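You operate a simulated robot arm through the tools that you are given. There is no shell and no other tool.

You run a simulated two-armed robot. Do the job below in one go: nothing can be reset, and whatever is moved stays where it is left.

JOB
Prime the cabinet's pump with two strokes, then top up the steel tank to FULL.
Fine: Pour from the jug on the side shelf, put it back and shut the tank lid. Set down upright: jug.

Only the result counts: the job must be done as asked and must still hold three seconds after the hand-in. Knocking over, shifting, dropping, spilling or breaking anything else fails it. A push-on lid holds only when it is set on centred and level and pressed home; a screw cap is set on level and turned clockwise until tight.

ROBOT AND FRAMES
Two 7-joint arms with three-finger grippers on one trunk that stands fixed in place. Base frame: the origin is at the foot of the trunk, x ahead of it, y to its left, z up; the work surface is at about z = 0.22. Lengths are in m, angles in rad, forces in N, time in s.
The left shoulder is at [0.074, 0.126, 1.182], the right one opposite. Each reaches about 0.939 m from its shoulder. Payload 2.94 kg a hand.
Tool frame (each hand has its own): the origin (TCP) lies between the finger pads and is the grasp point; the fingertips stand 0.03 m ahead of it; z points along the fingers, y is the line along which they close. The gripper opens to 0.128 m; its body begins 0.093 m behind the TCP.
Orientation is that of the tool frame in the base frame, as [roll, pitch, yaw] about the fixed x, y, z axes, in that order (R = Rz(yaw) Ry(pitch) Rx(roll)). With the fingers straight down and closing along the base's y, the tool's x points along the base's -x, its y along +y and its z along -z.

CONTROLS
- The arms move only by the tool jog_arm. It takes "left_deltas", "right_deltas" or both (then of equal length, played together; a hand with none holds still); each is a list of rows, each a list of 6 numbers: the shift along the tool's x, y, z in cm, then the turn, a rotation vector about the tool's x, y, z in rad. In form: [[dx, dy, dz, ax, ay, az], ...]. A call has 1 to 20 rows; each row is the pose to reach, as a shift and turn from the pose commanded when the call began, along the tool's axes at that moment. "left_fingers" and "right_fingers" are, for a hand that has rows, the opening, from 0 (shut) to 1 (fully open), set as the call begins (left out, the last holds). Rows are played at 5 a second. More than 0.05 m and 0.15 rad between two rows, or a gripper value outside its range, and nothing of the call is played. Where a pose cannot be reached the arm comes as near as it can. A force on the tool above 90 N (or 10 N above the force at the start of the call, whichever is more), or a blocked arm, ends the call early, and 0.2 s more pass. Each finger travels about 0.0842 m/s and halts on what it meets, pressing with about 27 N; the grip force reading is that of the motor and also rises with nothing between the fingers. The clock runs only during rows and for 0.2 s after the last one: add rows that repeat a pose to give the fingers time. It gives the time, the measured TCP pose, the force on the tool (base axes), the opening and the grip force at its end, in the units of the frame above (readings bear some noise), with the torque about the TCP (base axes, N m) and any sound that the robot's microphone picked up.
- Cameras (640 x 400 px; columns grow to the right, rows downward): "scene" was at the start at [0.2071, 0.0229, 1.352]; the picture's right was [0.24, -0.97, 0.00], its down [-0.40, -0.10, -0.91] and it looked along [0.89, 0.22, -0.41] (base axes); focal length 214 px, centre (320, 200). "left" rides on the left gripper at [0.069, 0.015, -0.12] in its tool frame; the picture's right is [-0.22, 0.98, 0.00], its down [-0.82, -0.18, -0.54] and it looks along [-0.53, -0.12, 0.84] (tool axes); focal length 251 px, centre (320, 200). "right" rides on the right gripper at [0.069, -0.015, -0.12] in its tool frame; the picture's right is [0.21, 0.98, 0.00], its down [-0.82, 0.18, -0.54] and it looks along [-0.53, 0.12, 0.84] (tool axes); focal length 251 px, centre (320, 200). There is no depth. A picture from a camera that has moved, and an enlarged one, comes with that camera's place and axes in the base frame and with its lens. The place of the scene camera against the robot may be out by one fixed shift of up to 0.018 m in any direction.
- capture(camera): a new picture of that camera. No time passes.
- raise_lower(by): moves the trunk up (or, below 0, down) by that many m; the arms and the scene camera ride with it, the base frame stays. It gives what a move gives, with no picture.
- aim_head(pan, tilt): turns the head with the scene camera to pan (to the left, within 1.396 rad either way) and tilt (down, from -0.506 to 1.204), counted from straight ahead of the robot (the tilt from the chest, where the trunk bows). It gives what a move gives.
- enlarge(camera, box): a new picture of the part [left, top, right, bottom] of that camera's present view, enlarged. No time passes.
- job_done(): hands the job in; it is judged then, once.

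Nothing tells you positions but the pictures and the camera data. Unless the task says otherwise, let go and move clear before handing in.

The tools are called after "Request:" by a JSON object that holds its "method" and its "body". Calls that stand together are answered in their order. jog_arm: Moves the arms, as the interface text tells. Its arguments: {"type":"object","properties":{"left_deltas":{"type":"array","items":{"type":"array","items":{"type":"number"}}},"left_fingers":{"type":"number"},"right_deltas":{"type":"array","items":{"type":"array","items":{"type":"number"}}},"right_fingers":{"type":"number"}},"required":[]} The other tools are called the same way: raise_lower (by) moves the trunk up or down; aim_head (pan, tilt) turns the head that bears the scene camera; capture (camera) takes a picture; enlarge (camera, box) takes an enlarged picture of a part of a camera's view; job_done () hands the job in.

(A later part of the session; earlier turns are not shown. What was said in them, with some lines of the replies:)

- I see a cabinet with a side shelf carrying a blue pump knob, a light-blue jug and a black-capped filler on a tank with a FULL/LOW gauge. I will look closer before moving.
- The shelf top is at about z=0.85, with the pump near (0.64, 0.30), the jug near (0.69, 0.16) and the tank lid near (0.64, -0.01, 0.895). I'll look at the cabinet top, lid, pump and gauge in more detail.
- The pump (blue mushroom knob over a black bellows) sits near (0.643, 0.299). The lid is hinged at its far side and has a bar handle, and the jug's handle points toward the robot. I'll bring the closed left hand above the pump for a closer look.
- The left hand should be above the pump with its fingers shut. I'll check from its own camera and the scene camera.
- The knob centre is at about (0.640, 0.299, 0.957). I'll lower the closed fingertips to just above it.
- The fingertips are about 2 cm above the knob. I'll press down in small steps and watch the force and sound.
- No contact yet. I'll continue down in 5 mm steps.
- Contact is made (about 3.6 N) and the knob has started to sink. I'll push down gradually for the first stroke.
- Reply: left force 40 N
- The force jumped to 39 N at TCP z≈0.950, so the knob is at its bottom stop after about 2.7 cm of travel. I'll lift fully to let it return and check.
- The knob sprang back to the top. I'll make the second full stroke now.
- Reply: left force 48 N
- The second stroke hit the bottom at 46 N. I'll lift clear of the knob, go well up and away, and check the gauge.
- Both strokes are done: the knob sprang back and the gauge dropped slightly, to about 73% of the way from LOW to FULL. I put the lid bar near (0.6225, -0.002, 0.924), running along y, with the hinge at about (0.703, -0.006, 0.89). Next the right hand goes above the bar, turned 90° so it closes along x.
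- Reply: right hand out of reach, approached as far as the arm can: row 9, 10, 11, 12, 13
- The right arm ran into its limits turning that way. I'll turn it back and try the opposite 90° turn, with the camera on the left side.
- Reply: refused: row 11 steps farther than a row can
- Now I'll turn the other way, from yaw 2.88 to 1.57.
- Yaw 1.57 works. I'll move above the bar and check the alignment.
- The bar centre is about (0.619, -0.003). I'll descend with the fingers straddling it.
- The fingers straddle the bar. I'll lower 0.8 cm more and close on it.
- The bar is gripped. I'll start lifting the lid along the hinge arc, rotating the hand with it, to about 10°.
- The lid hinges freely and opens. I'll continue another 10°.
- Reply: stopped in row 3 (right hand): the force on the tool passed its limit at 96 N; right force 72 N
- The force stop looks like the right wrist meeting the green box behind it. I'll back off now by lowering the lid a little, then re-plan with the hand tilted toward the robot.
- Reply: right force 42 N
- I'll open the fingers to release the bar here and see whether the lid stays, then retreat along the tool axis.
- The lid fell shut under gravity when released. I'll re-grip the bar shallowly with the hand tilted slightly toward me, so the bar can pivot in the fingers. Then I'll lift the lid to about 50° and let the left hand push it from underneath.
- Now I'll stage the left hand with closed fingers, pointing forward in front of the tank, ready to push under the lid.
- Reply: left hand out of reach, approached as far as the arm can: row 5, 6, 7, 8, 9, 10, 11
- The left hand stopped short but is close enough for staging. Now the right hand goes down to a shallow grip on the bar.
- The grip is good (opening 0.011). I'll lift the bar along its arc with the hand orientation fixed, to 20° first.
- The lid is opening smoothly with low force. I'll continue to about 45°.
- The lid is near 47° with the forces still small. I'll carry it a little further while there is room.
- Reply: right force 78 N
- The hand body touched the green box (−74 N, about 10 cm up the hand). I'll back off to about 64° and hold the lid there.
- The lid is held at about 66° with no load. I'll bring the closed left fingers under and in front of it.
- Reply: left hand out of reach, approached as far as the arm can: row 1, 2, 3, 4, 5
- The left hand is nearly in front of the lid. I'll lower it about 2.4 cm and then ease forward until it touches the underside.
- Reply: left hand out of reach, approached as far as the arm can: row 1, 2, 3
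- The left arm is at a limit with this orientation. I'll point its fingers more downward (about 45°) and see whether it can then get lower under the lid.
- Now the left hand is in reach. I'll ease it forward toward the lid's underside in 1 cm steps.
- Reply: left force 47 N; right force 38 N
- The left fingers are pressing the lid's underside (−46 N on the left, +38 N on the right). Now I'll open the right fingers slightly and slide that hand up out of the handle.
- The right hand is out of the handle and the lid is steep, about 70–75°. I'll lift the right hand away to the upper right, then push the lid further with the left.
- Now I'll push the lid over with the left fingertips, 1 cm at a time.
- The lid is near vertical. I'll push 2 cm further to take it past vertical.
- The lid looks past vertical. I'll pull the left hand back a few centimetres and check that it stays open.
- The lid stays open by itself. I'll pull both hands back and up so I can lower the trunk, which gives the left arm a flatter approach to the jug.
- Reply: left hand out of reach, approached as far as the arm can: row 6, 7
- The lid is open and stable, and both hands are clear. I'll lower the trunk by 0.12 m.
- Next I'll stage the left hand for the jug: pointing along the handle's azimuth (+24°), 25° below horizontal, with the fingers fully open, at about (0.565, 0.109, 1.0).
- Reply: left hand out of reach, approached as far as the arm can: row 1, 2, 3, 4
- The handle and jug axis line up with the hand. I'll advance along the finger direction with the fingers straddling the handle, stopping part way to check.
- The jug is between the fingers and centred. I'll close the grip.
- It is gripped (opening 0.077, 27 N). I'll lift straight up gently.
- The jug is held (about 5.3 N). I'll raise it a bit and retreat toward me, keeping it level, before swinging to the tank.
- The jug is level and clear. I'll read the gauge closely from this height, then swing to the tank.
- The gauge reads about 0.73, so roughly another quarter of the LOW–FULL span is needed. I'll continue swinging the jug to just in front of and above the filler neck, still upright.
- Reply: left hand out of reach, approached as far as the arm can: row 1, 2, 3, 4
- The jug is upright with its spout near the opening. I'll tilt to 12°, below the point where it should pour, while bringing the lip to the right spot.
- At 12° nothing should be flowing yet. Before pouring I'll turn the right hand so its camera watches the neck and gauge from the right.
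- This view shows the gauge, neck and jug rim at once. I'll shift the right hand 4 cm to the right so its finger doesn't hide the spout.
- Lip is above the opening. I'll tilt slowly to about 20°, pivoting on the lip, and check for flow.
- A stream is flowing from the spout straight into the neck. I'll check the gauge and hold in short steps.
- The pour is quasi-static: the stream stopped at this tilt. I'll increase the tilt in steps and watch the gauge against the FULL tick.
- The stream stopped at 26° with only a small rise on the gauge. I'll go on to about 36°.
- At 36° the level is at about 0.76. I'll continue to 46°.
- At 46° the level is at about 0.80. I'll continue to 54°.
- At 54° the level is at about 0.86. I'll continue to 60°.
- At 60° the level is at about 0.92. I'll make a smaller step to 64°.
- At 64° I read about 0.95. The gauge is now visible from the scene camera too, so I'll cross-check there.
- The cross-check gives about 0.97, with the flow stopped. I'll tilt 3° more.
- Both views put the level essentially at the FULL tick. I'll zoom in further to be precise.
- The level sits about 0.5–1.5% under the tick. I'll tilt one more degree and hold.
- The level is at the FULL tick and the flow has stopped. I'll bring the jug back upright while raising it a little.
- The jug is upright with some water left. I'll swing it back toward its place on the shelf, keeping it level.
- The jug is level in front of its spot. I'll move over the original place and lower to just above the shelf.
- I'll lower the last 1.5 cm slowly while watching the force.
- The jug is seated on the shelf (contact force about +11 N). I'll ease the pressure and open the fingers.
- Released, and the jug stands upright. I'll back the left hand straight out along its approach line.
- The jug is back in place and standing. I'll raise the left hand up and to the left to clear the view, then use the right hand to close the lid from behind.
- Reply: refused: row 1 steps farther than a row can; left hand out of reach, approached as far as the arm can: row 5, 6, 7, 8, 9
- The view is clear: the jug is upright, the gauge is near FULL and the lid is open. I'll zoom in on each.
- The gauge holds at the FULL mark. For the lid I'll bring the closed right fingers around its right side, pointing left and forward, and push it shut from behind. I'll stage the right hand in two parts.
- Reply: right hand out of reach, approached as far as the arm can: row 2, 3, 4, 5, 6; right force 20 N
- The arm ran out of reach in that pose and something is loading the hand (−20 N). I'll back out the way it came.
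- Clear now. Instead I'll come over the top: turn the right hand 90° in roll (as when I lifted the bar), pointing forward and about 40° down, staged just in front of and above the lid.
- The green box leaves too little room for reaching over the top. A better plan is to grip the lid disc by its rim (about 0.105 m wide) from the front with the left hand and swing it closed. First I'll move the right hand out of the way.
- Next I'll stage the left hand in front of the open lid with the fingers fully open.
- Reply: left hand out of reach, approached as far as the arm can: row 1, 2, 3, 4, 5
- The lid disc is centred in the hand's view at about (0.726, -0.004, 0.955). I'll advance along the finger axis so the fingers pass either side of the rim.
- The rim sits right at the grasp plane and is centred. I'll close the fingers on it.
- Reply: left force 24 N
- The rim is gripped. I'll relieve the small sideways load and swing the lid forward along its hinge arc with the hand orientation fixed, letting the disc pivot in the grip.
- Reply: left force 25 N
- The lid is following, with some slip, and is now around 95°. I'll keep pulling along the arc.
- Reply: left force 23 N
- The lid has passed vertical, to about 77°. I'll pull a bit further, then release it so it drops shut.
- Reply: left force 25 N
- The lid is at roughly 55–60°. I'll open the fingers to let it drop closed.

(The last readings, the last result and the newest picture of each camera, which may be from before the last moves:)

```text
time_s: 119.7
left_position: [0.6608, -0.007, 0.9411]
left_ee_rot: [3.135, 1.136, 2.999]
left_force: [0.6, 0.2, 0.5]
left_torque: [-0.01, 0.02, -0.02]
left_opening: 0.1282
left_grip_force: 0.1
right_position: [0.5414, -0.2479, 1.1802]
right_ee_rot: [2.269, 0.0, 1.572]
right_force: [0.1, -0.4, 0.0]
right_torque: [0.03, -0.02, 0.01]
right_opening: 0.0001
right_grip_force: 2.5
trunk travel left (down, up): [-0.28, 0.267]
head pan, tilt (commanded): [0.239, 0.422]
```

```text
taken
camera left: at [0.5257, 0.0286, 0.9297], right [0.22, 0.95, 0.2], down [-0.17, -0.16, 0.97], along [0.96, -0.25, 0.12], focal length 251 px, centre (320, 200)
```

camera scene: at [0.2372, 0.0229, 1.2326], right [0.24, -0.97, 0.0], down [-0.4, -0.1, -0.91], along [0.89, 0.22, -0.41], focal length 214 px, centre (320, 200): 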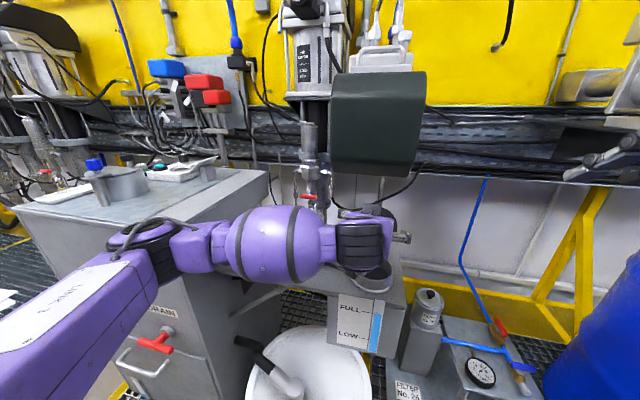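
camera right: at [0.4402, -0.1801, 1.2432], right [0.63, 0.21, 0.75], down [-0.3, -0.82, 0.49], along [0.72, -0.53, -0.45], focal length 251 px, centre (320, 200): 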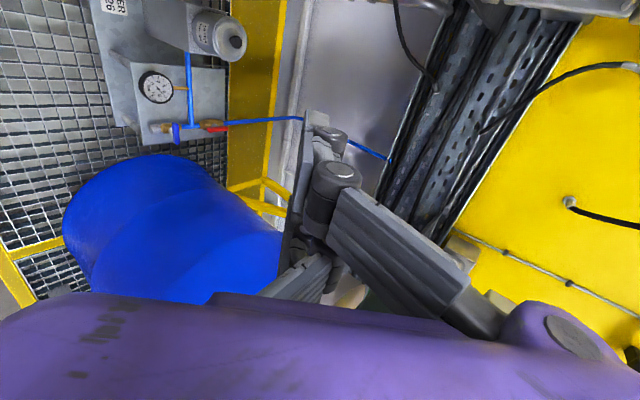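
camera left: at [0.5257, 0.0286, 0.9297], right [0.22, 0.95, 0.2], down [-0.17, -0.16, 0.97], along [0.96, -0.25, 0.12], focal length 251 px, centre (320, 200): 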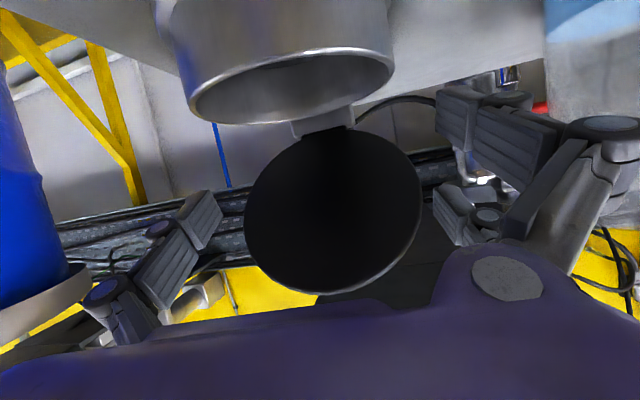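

The hinge holds the lid at this angle by friction, so I'll push it down with the right hand. First I'll withdraw the left hand straight back and park it to the left.

Request:
{"method": "jog_arm", "body": {"left_deltas": [[0, 0, -3, 0, 0, 0], [0, 0, -6, 0, 0, 0], [0, 0, -9, 0, 0, 0], [-1.43, 3.22, -10.66, -0.0631, 0, -0.0294], [-2.87, 6.44, -12.31, -0.1261, 0, -0.0588], [-4.3, 9.65, -13.97, -0.1892, 0, -0.0882], [-5.74, 12.87, -15.62, -0.2522, 0, -0.1177], [-7.17, 16.09, -17.28, -0.3153, 0, -0.1471], [-8.6, 19.31, -18.93, -0.3783, 0, -0.1765], [-10.04, 22.52, -20.59, -0.4414, 0, -0.2059], [-11.47, 25.74, -22.24, -0.5044, 0, -0.2353], [-11.47, 25.74, -22.24, -0.5044, 0, -0.2353]]}}

Request:
{"method": "capture", "body": {"camera": "scene"}}

Request:
{"method": "enlarge", "body": {"camera": "scene", "box": [280, 190, 420, 300]}}

```text
time_s: 122.3
left_position: [0.5454, 0.2678, 1.1406]
left_ee_rot: [3.135, 1.133, -2.728]
left_force: [-1.0, -0.7, -0.1]
left_torque: [-0.02, -0.01, 0.02]
left_opening: 0.1278
left_grip_force: 0.0
left hand out of reach, approached as far as the arm can: row 5, 6, 7, 8, 9, 10
right_position: [0.5418, -0.2481, 1.1786]
right_ee_rot: [2.27, 0.0, 1.57]
right_force: [-0.2, 0.2, -0.1]
right_torque: [0.02, -0.02, 0.01]
right_opening: 0.0
right_grip_force: 3.1
trunk travel left (down, up): [-0.28, 0.267]
head pan, tilt (commanded): [0.239, 0.422]
```

```text
taken
camera scene: at [0.2379, 0.0227, 1.2325], right [0.24, -0.97, 0.0], down [-0.4, -0.1, -0.91], along [0.89, 0.22, -0.41], focal length 214 px, centre (320, 200)
```

scene: 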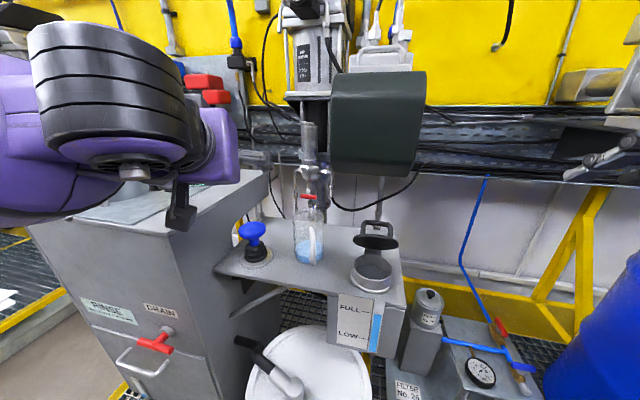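

```text
3.64 times, centred on (350, 245) of scene
camera zoom: at [0.2379, 0.0227, 1.2325], right [0.24, -0.97, 0.0], down [-0.4, -0.1, -0.91], along [0.89, 0.22, -0.41], focal length 780 px, centre (211, 36)
```

zoom: 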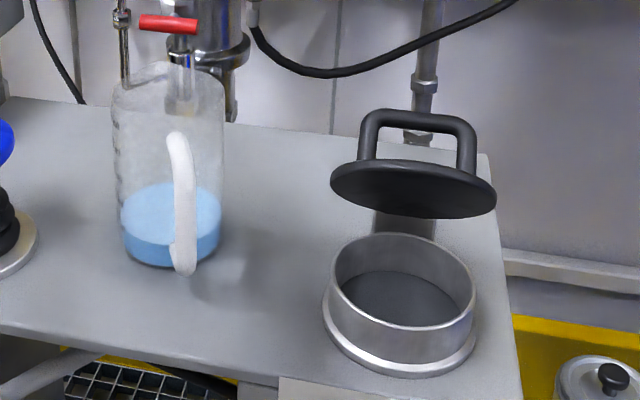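

The lid rests at about 54° with its handle up. I'll bring the closed right hand above the handle.

Request:
{"method": "jog_arm", "body": {"right_deltas": [[3.46, 0.18, 1.29, 0, 0, 0], [6.92, 0.35, 2.57, 0, 0, 0], [10.38, 0.53, 3.86, 0, 0, 0], [13.84, 0.71, 5.15, 0, 0, 0], [17.3, 0.89, 6.44, 0, 0, 0], [20.76, 1.06, 7.72, 0, 0, 0], [24.2, 1.24, 9.01, 0, 0, 0], [24.2, 0.6, 12.4, 0, 0, 0], [24.2, -0.04, 15.8, 0, 0, 0], [24.2, -0.68, 19.22, 0, 0, 0], [24.2, -0.68, 19.22, 0, 0, 0]], "right_fingers": 0}}

Request:
{"method": "capture", "body": {"camera": "right"}}

Request:
{"method": "enlarge", "body": {"camera": "scene", "box": [280, 160, 460, 300]}}

```text
time_s: 124.7
left_position: [0.5444, 0.2706, 1.1408]
left_ee_rot: [3.137, 1.131, -2.726]
left_force: [0.1, 1.2, 0.6]
left_torque: [0.04, 0.0, 0.0]
left_opening: 0.128
left_grip_force: 0.1
right_position: [0.6831, -0.0039, 1.0501]
right_ee_rot: [2.266, 0.001, 1.571]
right_force: [0.8, -0.4, -0.2]
right_torque: [0.03, 0.03, -0.01]
right_opening: 0.0
right_grip_force: 2.8
trunk travel left (down, up): [-0.28, 0.267]
head pan, tilt (commanded): [0.239, 0.422]
```

```text
taken
camera right: at [0.5794, 0.0645, 1.1154], right [0.63, 0.21, 0.75], down [-0.3, -0.82, 0.49], along [0.72, -0.53, -0.45], focal length 251 px, centre (320, 200)
```

right: 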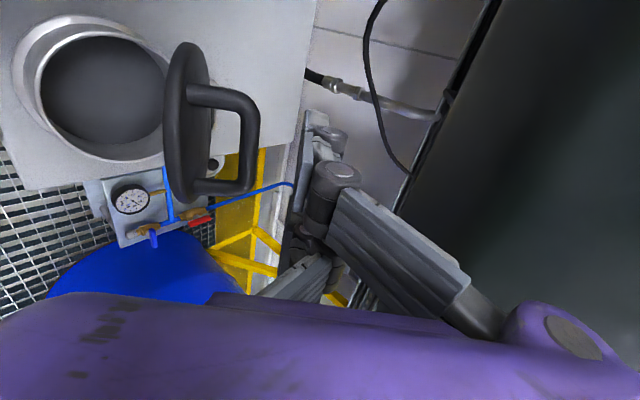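

```text
2.86 times, centred on (370, 230) of scene
camera zoom: at [0.2367, 0.0232, 1.2328], right [0.24, -0.97, 0.0], down [-0.4, -0.1, -0.91], along [0.89, 0.22, -0.41], focal length 613 px, centre (177, 114)
```

zoom: 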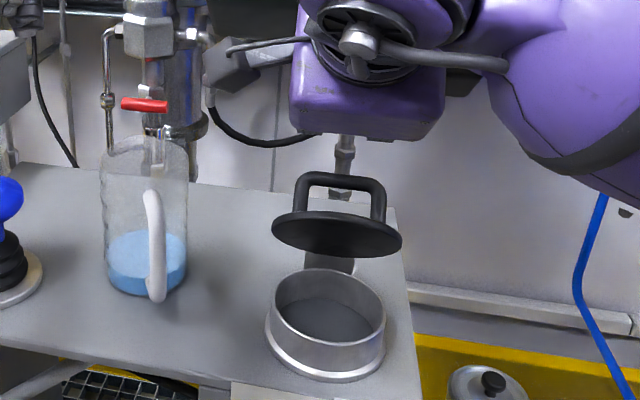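

The bar is where I expected, near (0.688, -0.003, 0.979). I'll press it forward and down along the closing arc.

Request:
{"method": "jog_arm", "body": {"right_deltas": [[0, -1.29, 2.5, 0, 0, 0], [0, -2.58, 4.97, 0, 0, 0], [0, -3.5, 4.4, 0, 0, 0], [0, -4.34, 3.87, 0, 0, 0], [0, -5.3, 3.5, 0, 0, 0], [0, -6.19, 3.21, 0, 0, 0], [0, -6.19, 3.21, 0, 0, 0]]}}

Request:
{"method": "capture", "body": {"camera": "right"}}

Request:
{"method": "enlarge", "body": {"camera": "scene", "box": [280, 160, 460, 300]}}

```text
time_s: 126.3
left_position: [0.5449, 0.2691, 1.1409]
left_ee_rot: [3.134, 1.133, -2.728]
left_force: [0.1, -0.1, 0.4]
left_torque: [-0.02, -0.02, -0.01]
left_opening: 0.128
left_grip_force: 0.0
right_position: [0.6659, -0.0044, 0.9827]
right_ee_rot: [2.269, -0.001, 1.572]
right_force: [-0.1, 0.1, 0.0]
right_torque: [0.0, -0.01, 0.01]
right_opening: 0.0
right_grip_force: 3.1
trunk travel left (down, up): [-0.28, 0.267]
head pan, tilt (commanded): [0.239, 0.422]
```

```text
taken
camera right: at [0.5636, 0.0641, 1.0477], right [0.63, 0.21, 0.75], down [-0.3, -0.82, 0.49], along [0.72, -0.53, -0.45], focal length 251 px, centre (320, 200)
```

right: 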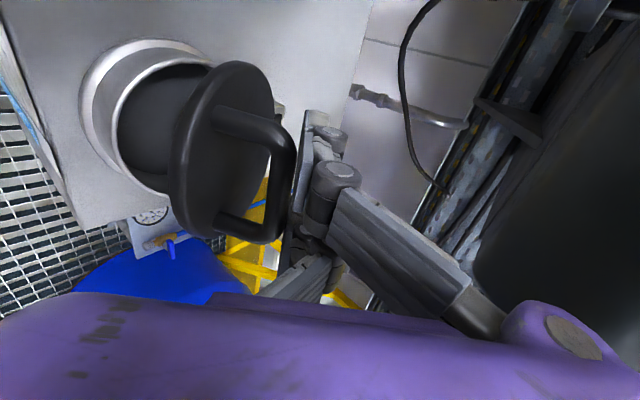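

```text
2.86 times, centred on (370, 230) of scene
camera zoom: at [0.2373, 0.0229, 1.2326], right [0.24, -0.97, 0.0], down [-0.4, -0.1, -0.91], along [0.89, 0.22, -0.41], focal length 613 px, centre (177, 114)
```

zoom: 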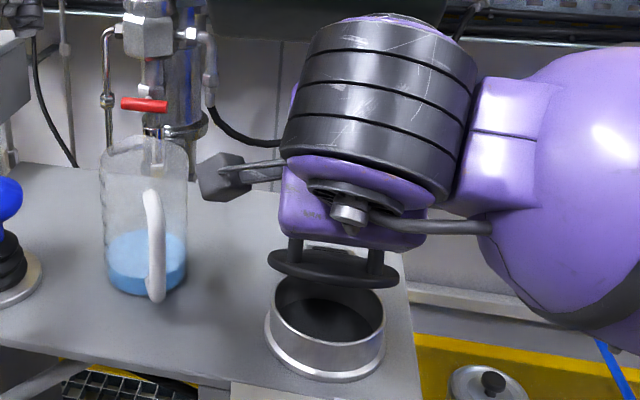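

The lid is closing with almost no force. I'll continue down to the closed position.

Request:
{"method": "jog_arm", "body": {"right_deltas": [[0, -1.2, -0.15, 0, 0, 0], [0, -2.46, -0.29, 0, 0, 0], [0, -3.7, -0.2, 0, 0, 0], [0, -4.9, 0.05, 0, 0, 0], [0, -4.9, 0.05, 0, 0, 0]]}}

Request:
{"method": "capture", "body": {"camera": "right"}}

Request:
{"method": "enlarge", "body": {"camera": "scene", "box": [280, 160, 460, 300]}}

```text
time_s: 127.5
left_position: [0.5434, 0.2697, 1.1412]
left_ee_rot: [3.137, 1.135, -2.725]
left_force: [-0.4, 0.2, -0.6]
left_torque: [-0.03, -0.06, 0.0]
left_opening: 0.1282
left_grip_force: 0.1
right_position: [0.6354, -0.004, 0.951]
right_ee_rot: [2.257, -0.006, 1.567]
right_force: [7.9, -1.3, 29.5]
right_torque: [0.53, 0.3, -0.09]
right_opening: 0.0
right_grip_force: 7.7
trunk travel left (down, up): [-0.28, 0.267]
head pan, tilt (commanded): [0.239, 0.422]
```

```text
taken
camera right: at [0.532, 0.0641, 1.0139], right [0.62, 0.21, 0.76], down [-0.3, -0.82, 0.48], along [0.72, -0.53, -0.45], focal length 251 px, centre (320, 200)
```

right: 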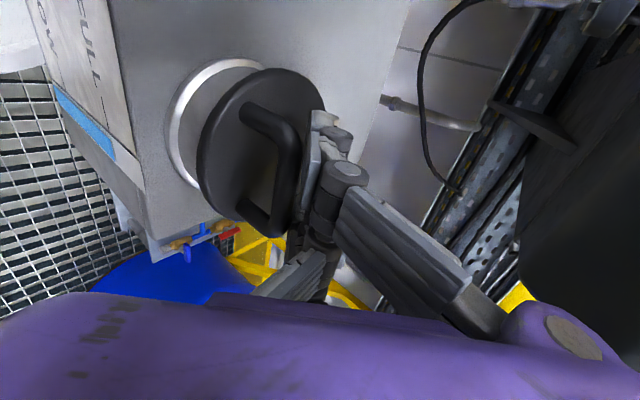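

```text
2.86 times, centred on (370, 230) of scene
camera zoom: at [0.2358, 0.0226, 1.2331], right [0.24, -0.97, 0.0], down [-0.4, -0.1, -0.91], along [0.89, 0.22, -0.41], focal length 613 px, centre (177, 114)
```

zoom: 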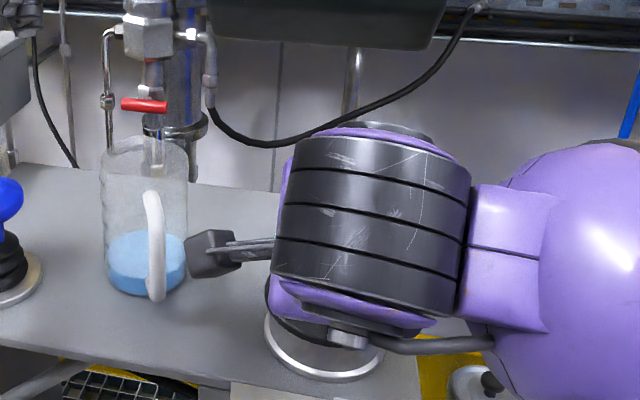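

I'm pressing on the handle at about 30 N and the lid appears seated on the neck. I'll press slightly more, then lift off and inspect.

Request:
{"method": "jog_arm", "body": {"right_deltas": [[0, -0.3, 0.2, 0, 0, 0], [0, -0.3, 0.2, 0, 0, 0], [0, 1, -1, 0, 0, 0], [0, 4, -2, 0, 0, 0], [0, 7, -4, 0, 0, 0], [0, 9, -7, 0, 0, 0], [0, 11, -10, 0, 0, 0], [0, 11, -10, 0, 0, 0]]}}

Request:
{"method": "capture", "body": {"camera": "right"}}

Request:
{"method": "enlarge", "body": {"camera": "scene", "box": [280, 180, 440, 320]}}

```text
time_s: 129.3
left_position: [0.5454, 0.2694, 1.14]
left_ee_rot: [3.135, 1.132, -2.728]
left_force: [-0.6, -0.7, 0.5]
left_torque: [0.0, -0.01, 0.01]
left_opening: 0.1278
left_grip_force: 0.1
right_position: [0.6299, -0.004, 1.0938]
right_ee_rot: [2.268, -0.001, 1.572]
right_force: [-0.6, 0.4, 0.4]
right_torque: [0.01, 0.02, 0.02]
right_opening: 0.0
right_grip_force: 3.0
trunk travel left (down, up): [-0.28, 0.267]
head pan, tilt (commanded): [0.239, 0.422]
```

```text
taken
camera right: at [0.5268, 0.0643, 1.1577], right [0.63, 0.22, 0.75], down [-0.3, -0.82, 0.49], along [0.72, -0.53, -0.45], focal length 251 px, centre (320, 200)
```

right: 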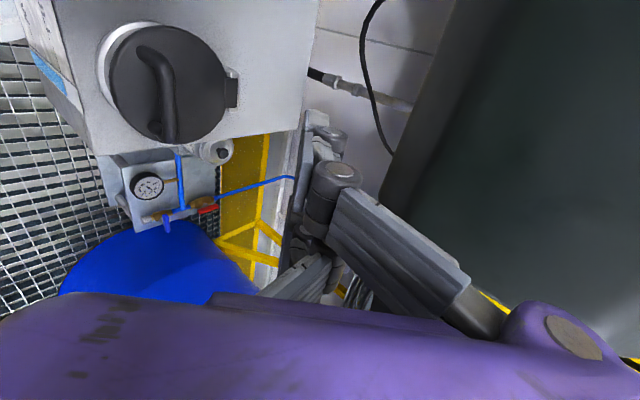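

```text
2.86 times, centred on (360, 250) of scene
camera zoom: at [0.2376, 0.0228, 1.2325], right [0.24, -0.97, 0.0], down [-0.4, -0.1, -0.91], along [0.89, 0.22, -0.41], focal length 613 px, centre (206, 57)
```

zoom: 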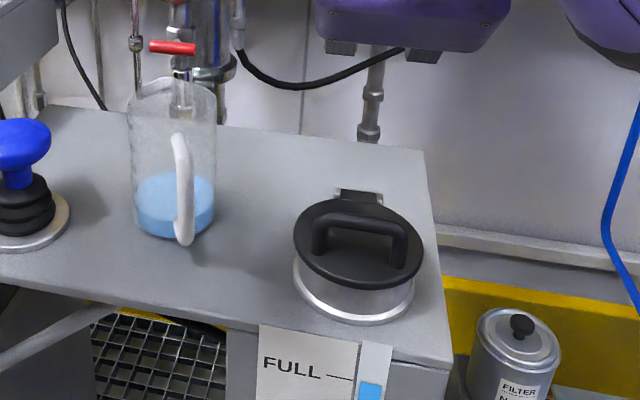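

The lid is down. I'll check closely that it is fully seated and read the gauge again.

Request:
{"method": "enlarge", "body": {"camera": "scene", "box": [335, 235, 405, 300]}}

Request:
{"method": "enlarge", "body": {"camera": "scene", "box": [360, 300, 390, 324]}}

Request:
{"method": "enlarge", "body": {"camera": "right", "box": [60, 0, 260, 160]}}

Request:
{"method": "capture", "body": {"camera": "left"}}

```text
6.15 times, centred on (370, 268) of scene
camera zoom: at [0.2376, 0.0228, 1.2325], right [0.24, -0.97, 0.0], down [-0.4, -0.1, -0.91], along [0.89, 0.22, -0.41], focal length 1320 px, centre (12, -215)
```

zoom: 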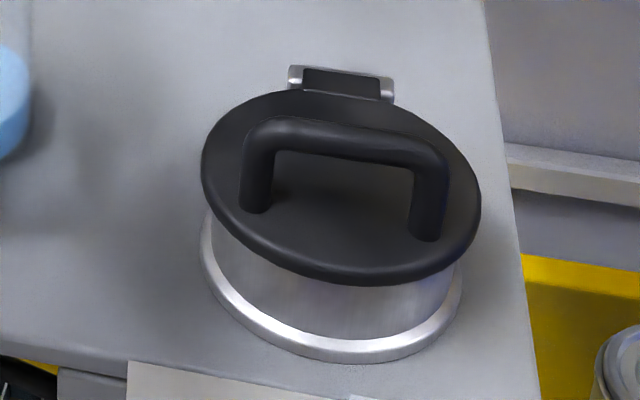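

```text
16.00 times, centred on (375, 312) of scene
camera zoom: at [0.2376, 0.0228, 1.2325], right [0.24, -0.97, 0.0], down [-0.4, -0.1, -0.91], along [0.89, 0.22, -0.41], focal length 3432 px, centre (-560, -1592)
```

zoom: 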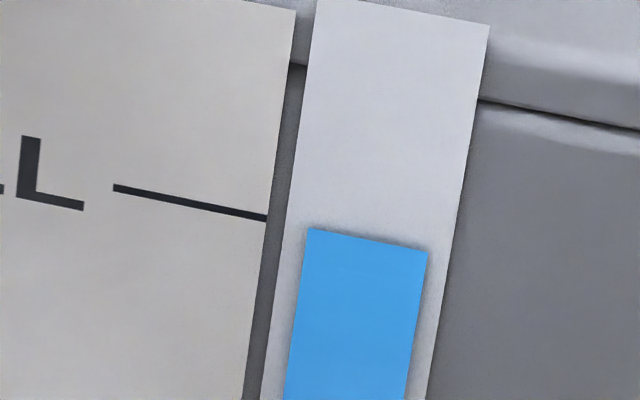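

```text
2.50 times, centred on (160, 80) of right
camera zoom: at [0.5268, 0.0643, 1.1577], right [0.63, 0.22, 0.75], down [-0.3, -0.82, 0.49], along [0.72, -0.53, -0.45], focal length 629 px, centre (720, 500)
```

zoom: 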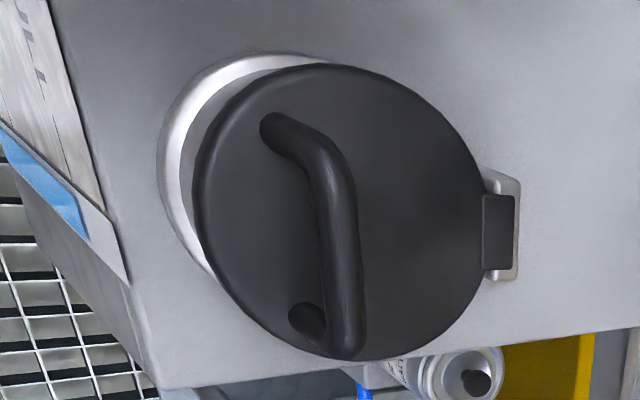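

```text
taken
camera left: at [0.4134, 0.2277, 1.1293], right [-0.31, 0.93, 0.2], down [-0.05, -0.22, 0.97], along [0.95, 0.3, 0.12], focal length 251 px, centre (320, 200)
```

left: 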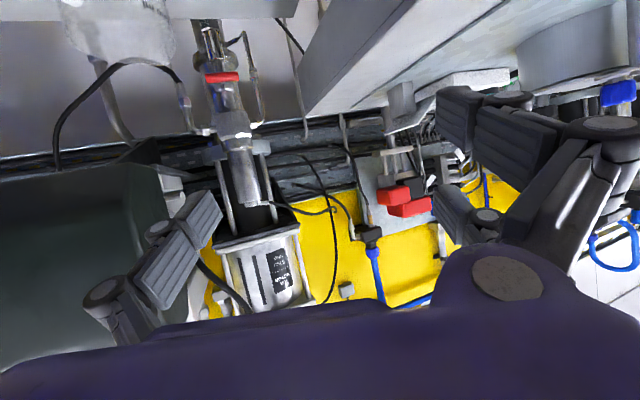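

The lid is flush exactly as it was at the start, the level is at the FULL mark and the jug stands upright in its place. I'll move the right hand clear and take a last look.

Request:
{"method": "jog_arm", "body": {"right_deltas": [[0, 0.1, -3, 0, 0, 0], [-3, 0.2, -5.5, 0, 0, 0], [-7, 0.3, -7.5, 0, 0, 0], [-11, 0.4, -9, 0, 0, 0], [-15, 0.5, -10.5, 0, 0, 0], [-19, 0.7, -11.5, 0, 0, 0], [-23, 0.8, -12.4, 0, 0, 0], [-24.4, 0.8, -12.4, 0, 0, 0], [-24.4, 0.8, -12.4, 0, 0, 0]]}}

Request:
{"method": "capture", "body": {"camera": "scene"}}

Request:
{"method": "enlarge", "body": {"camera": "scene", "box": [220, 200, 420, 360]}}

```text
time_s: 131.3
left_position: [0.5453, 0.2691, 1.14]
left_ee_rot: [3.134, 1.132, -2.729]
left_force: [-0.1, -0.2, -0.1]
left_torque: [-0.04, -0.01, 0.01]
left_opening: 0.128
left_grip_force: 0.1
right_position: [0.5404, -0.2492, 1.1795]
right_ee_rot: [2.269, 0.001, 1.572]
right_force: [0.3, 0.2, -0.1]
right_torque: [0.0, 0.01, 0.01]
right_opening: 0.0003
right_grip_force: 3.8
trunk travel left (down, up): [-0.28, 0.267]
head pan, tilt (commanded): [0.239, 0.422]
```

```text
taken
camera scene: at [0.2373, 0.0228, 1.2326], right [0.24, -0.97, 0.0], down [-0.4, -0.1, -0.91], along [0.89, 0.22, -0.41], focal length 214 px, centre (320, 200)
```

scene: 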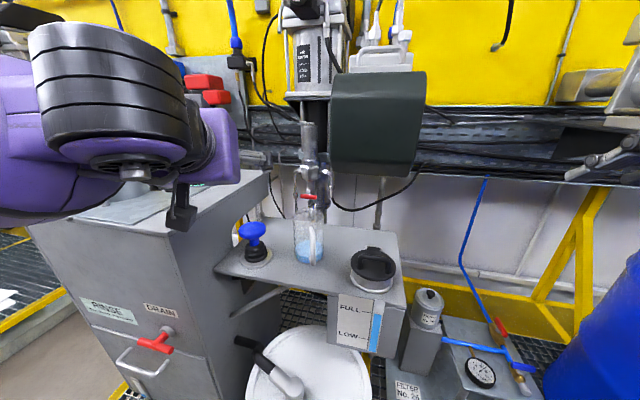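

```text
2.50 times, centred on (320, 280) of scene
camera zoom: at [0.2373, 0.0228, 1.2326], right [0.24, -0.97, 0.0], down [-0.4, -0.1, -0.91], along [0.89, 0.22, -0.41], focal length 536 px, centre (320, 0)
```

zoom: 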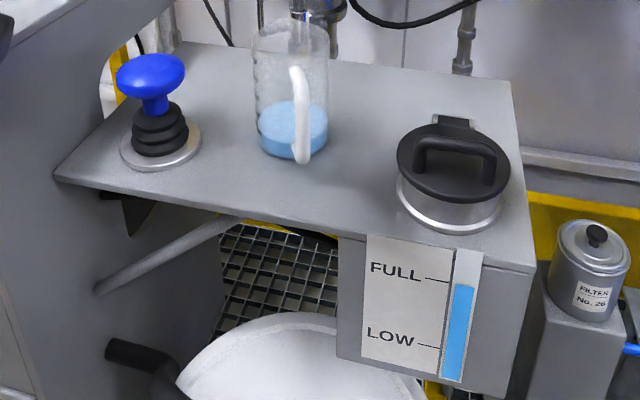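

The pump is back up after its two strokes, the tank gauge reads FULL and the lid is shut. The jug stands upright in its place and both hands are clear, so I'm handing the job in.

Request:
{"method": "job_done", "body": {}}

```text
The job is handed in.
```

I've handed the job in with every step done; no verdict came back with the hand-in.

- **Pump:** I gave it two full strokes, each down to the bottom stop, and the knob sprang back up both times.
- **Tank:** I topped it up from the jug to the FULL mark. The gauge reads within about 1% of the line, and I saw no spill.
- **Jug:** It is back in its place on the side shelf, upright, with some water left in it.
- **Lid:** It is shut and looks seated the same way as at the start. The hinge holds the lid where it is left, so I pushed it down by the handle and pressed it home.

**Contact with the green box:** While opening the lid, my right arm bumped the green box behind the tank twice, at about 96 N and 74 N. I backed off both times, and the box looked unmoved afterwards.

I also lowered the trunk by 0.12 m for the jug work and left it there.
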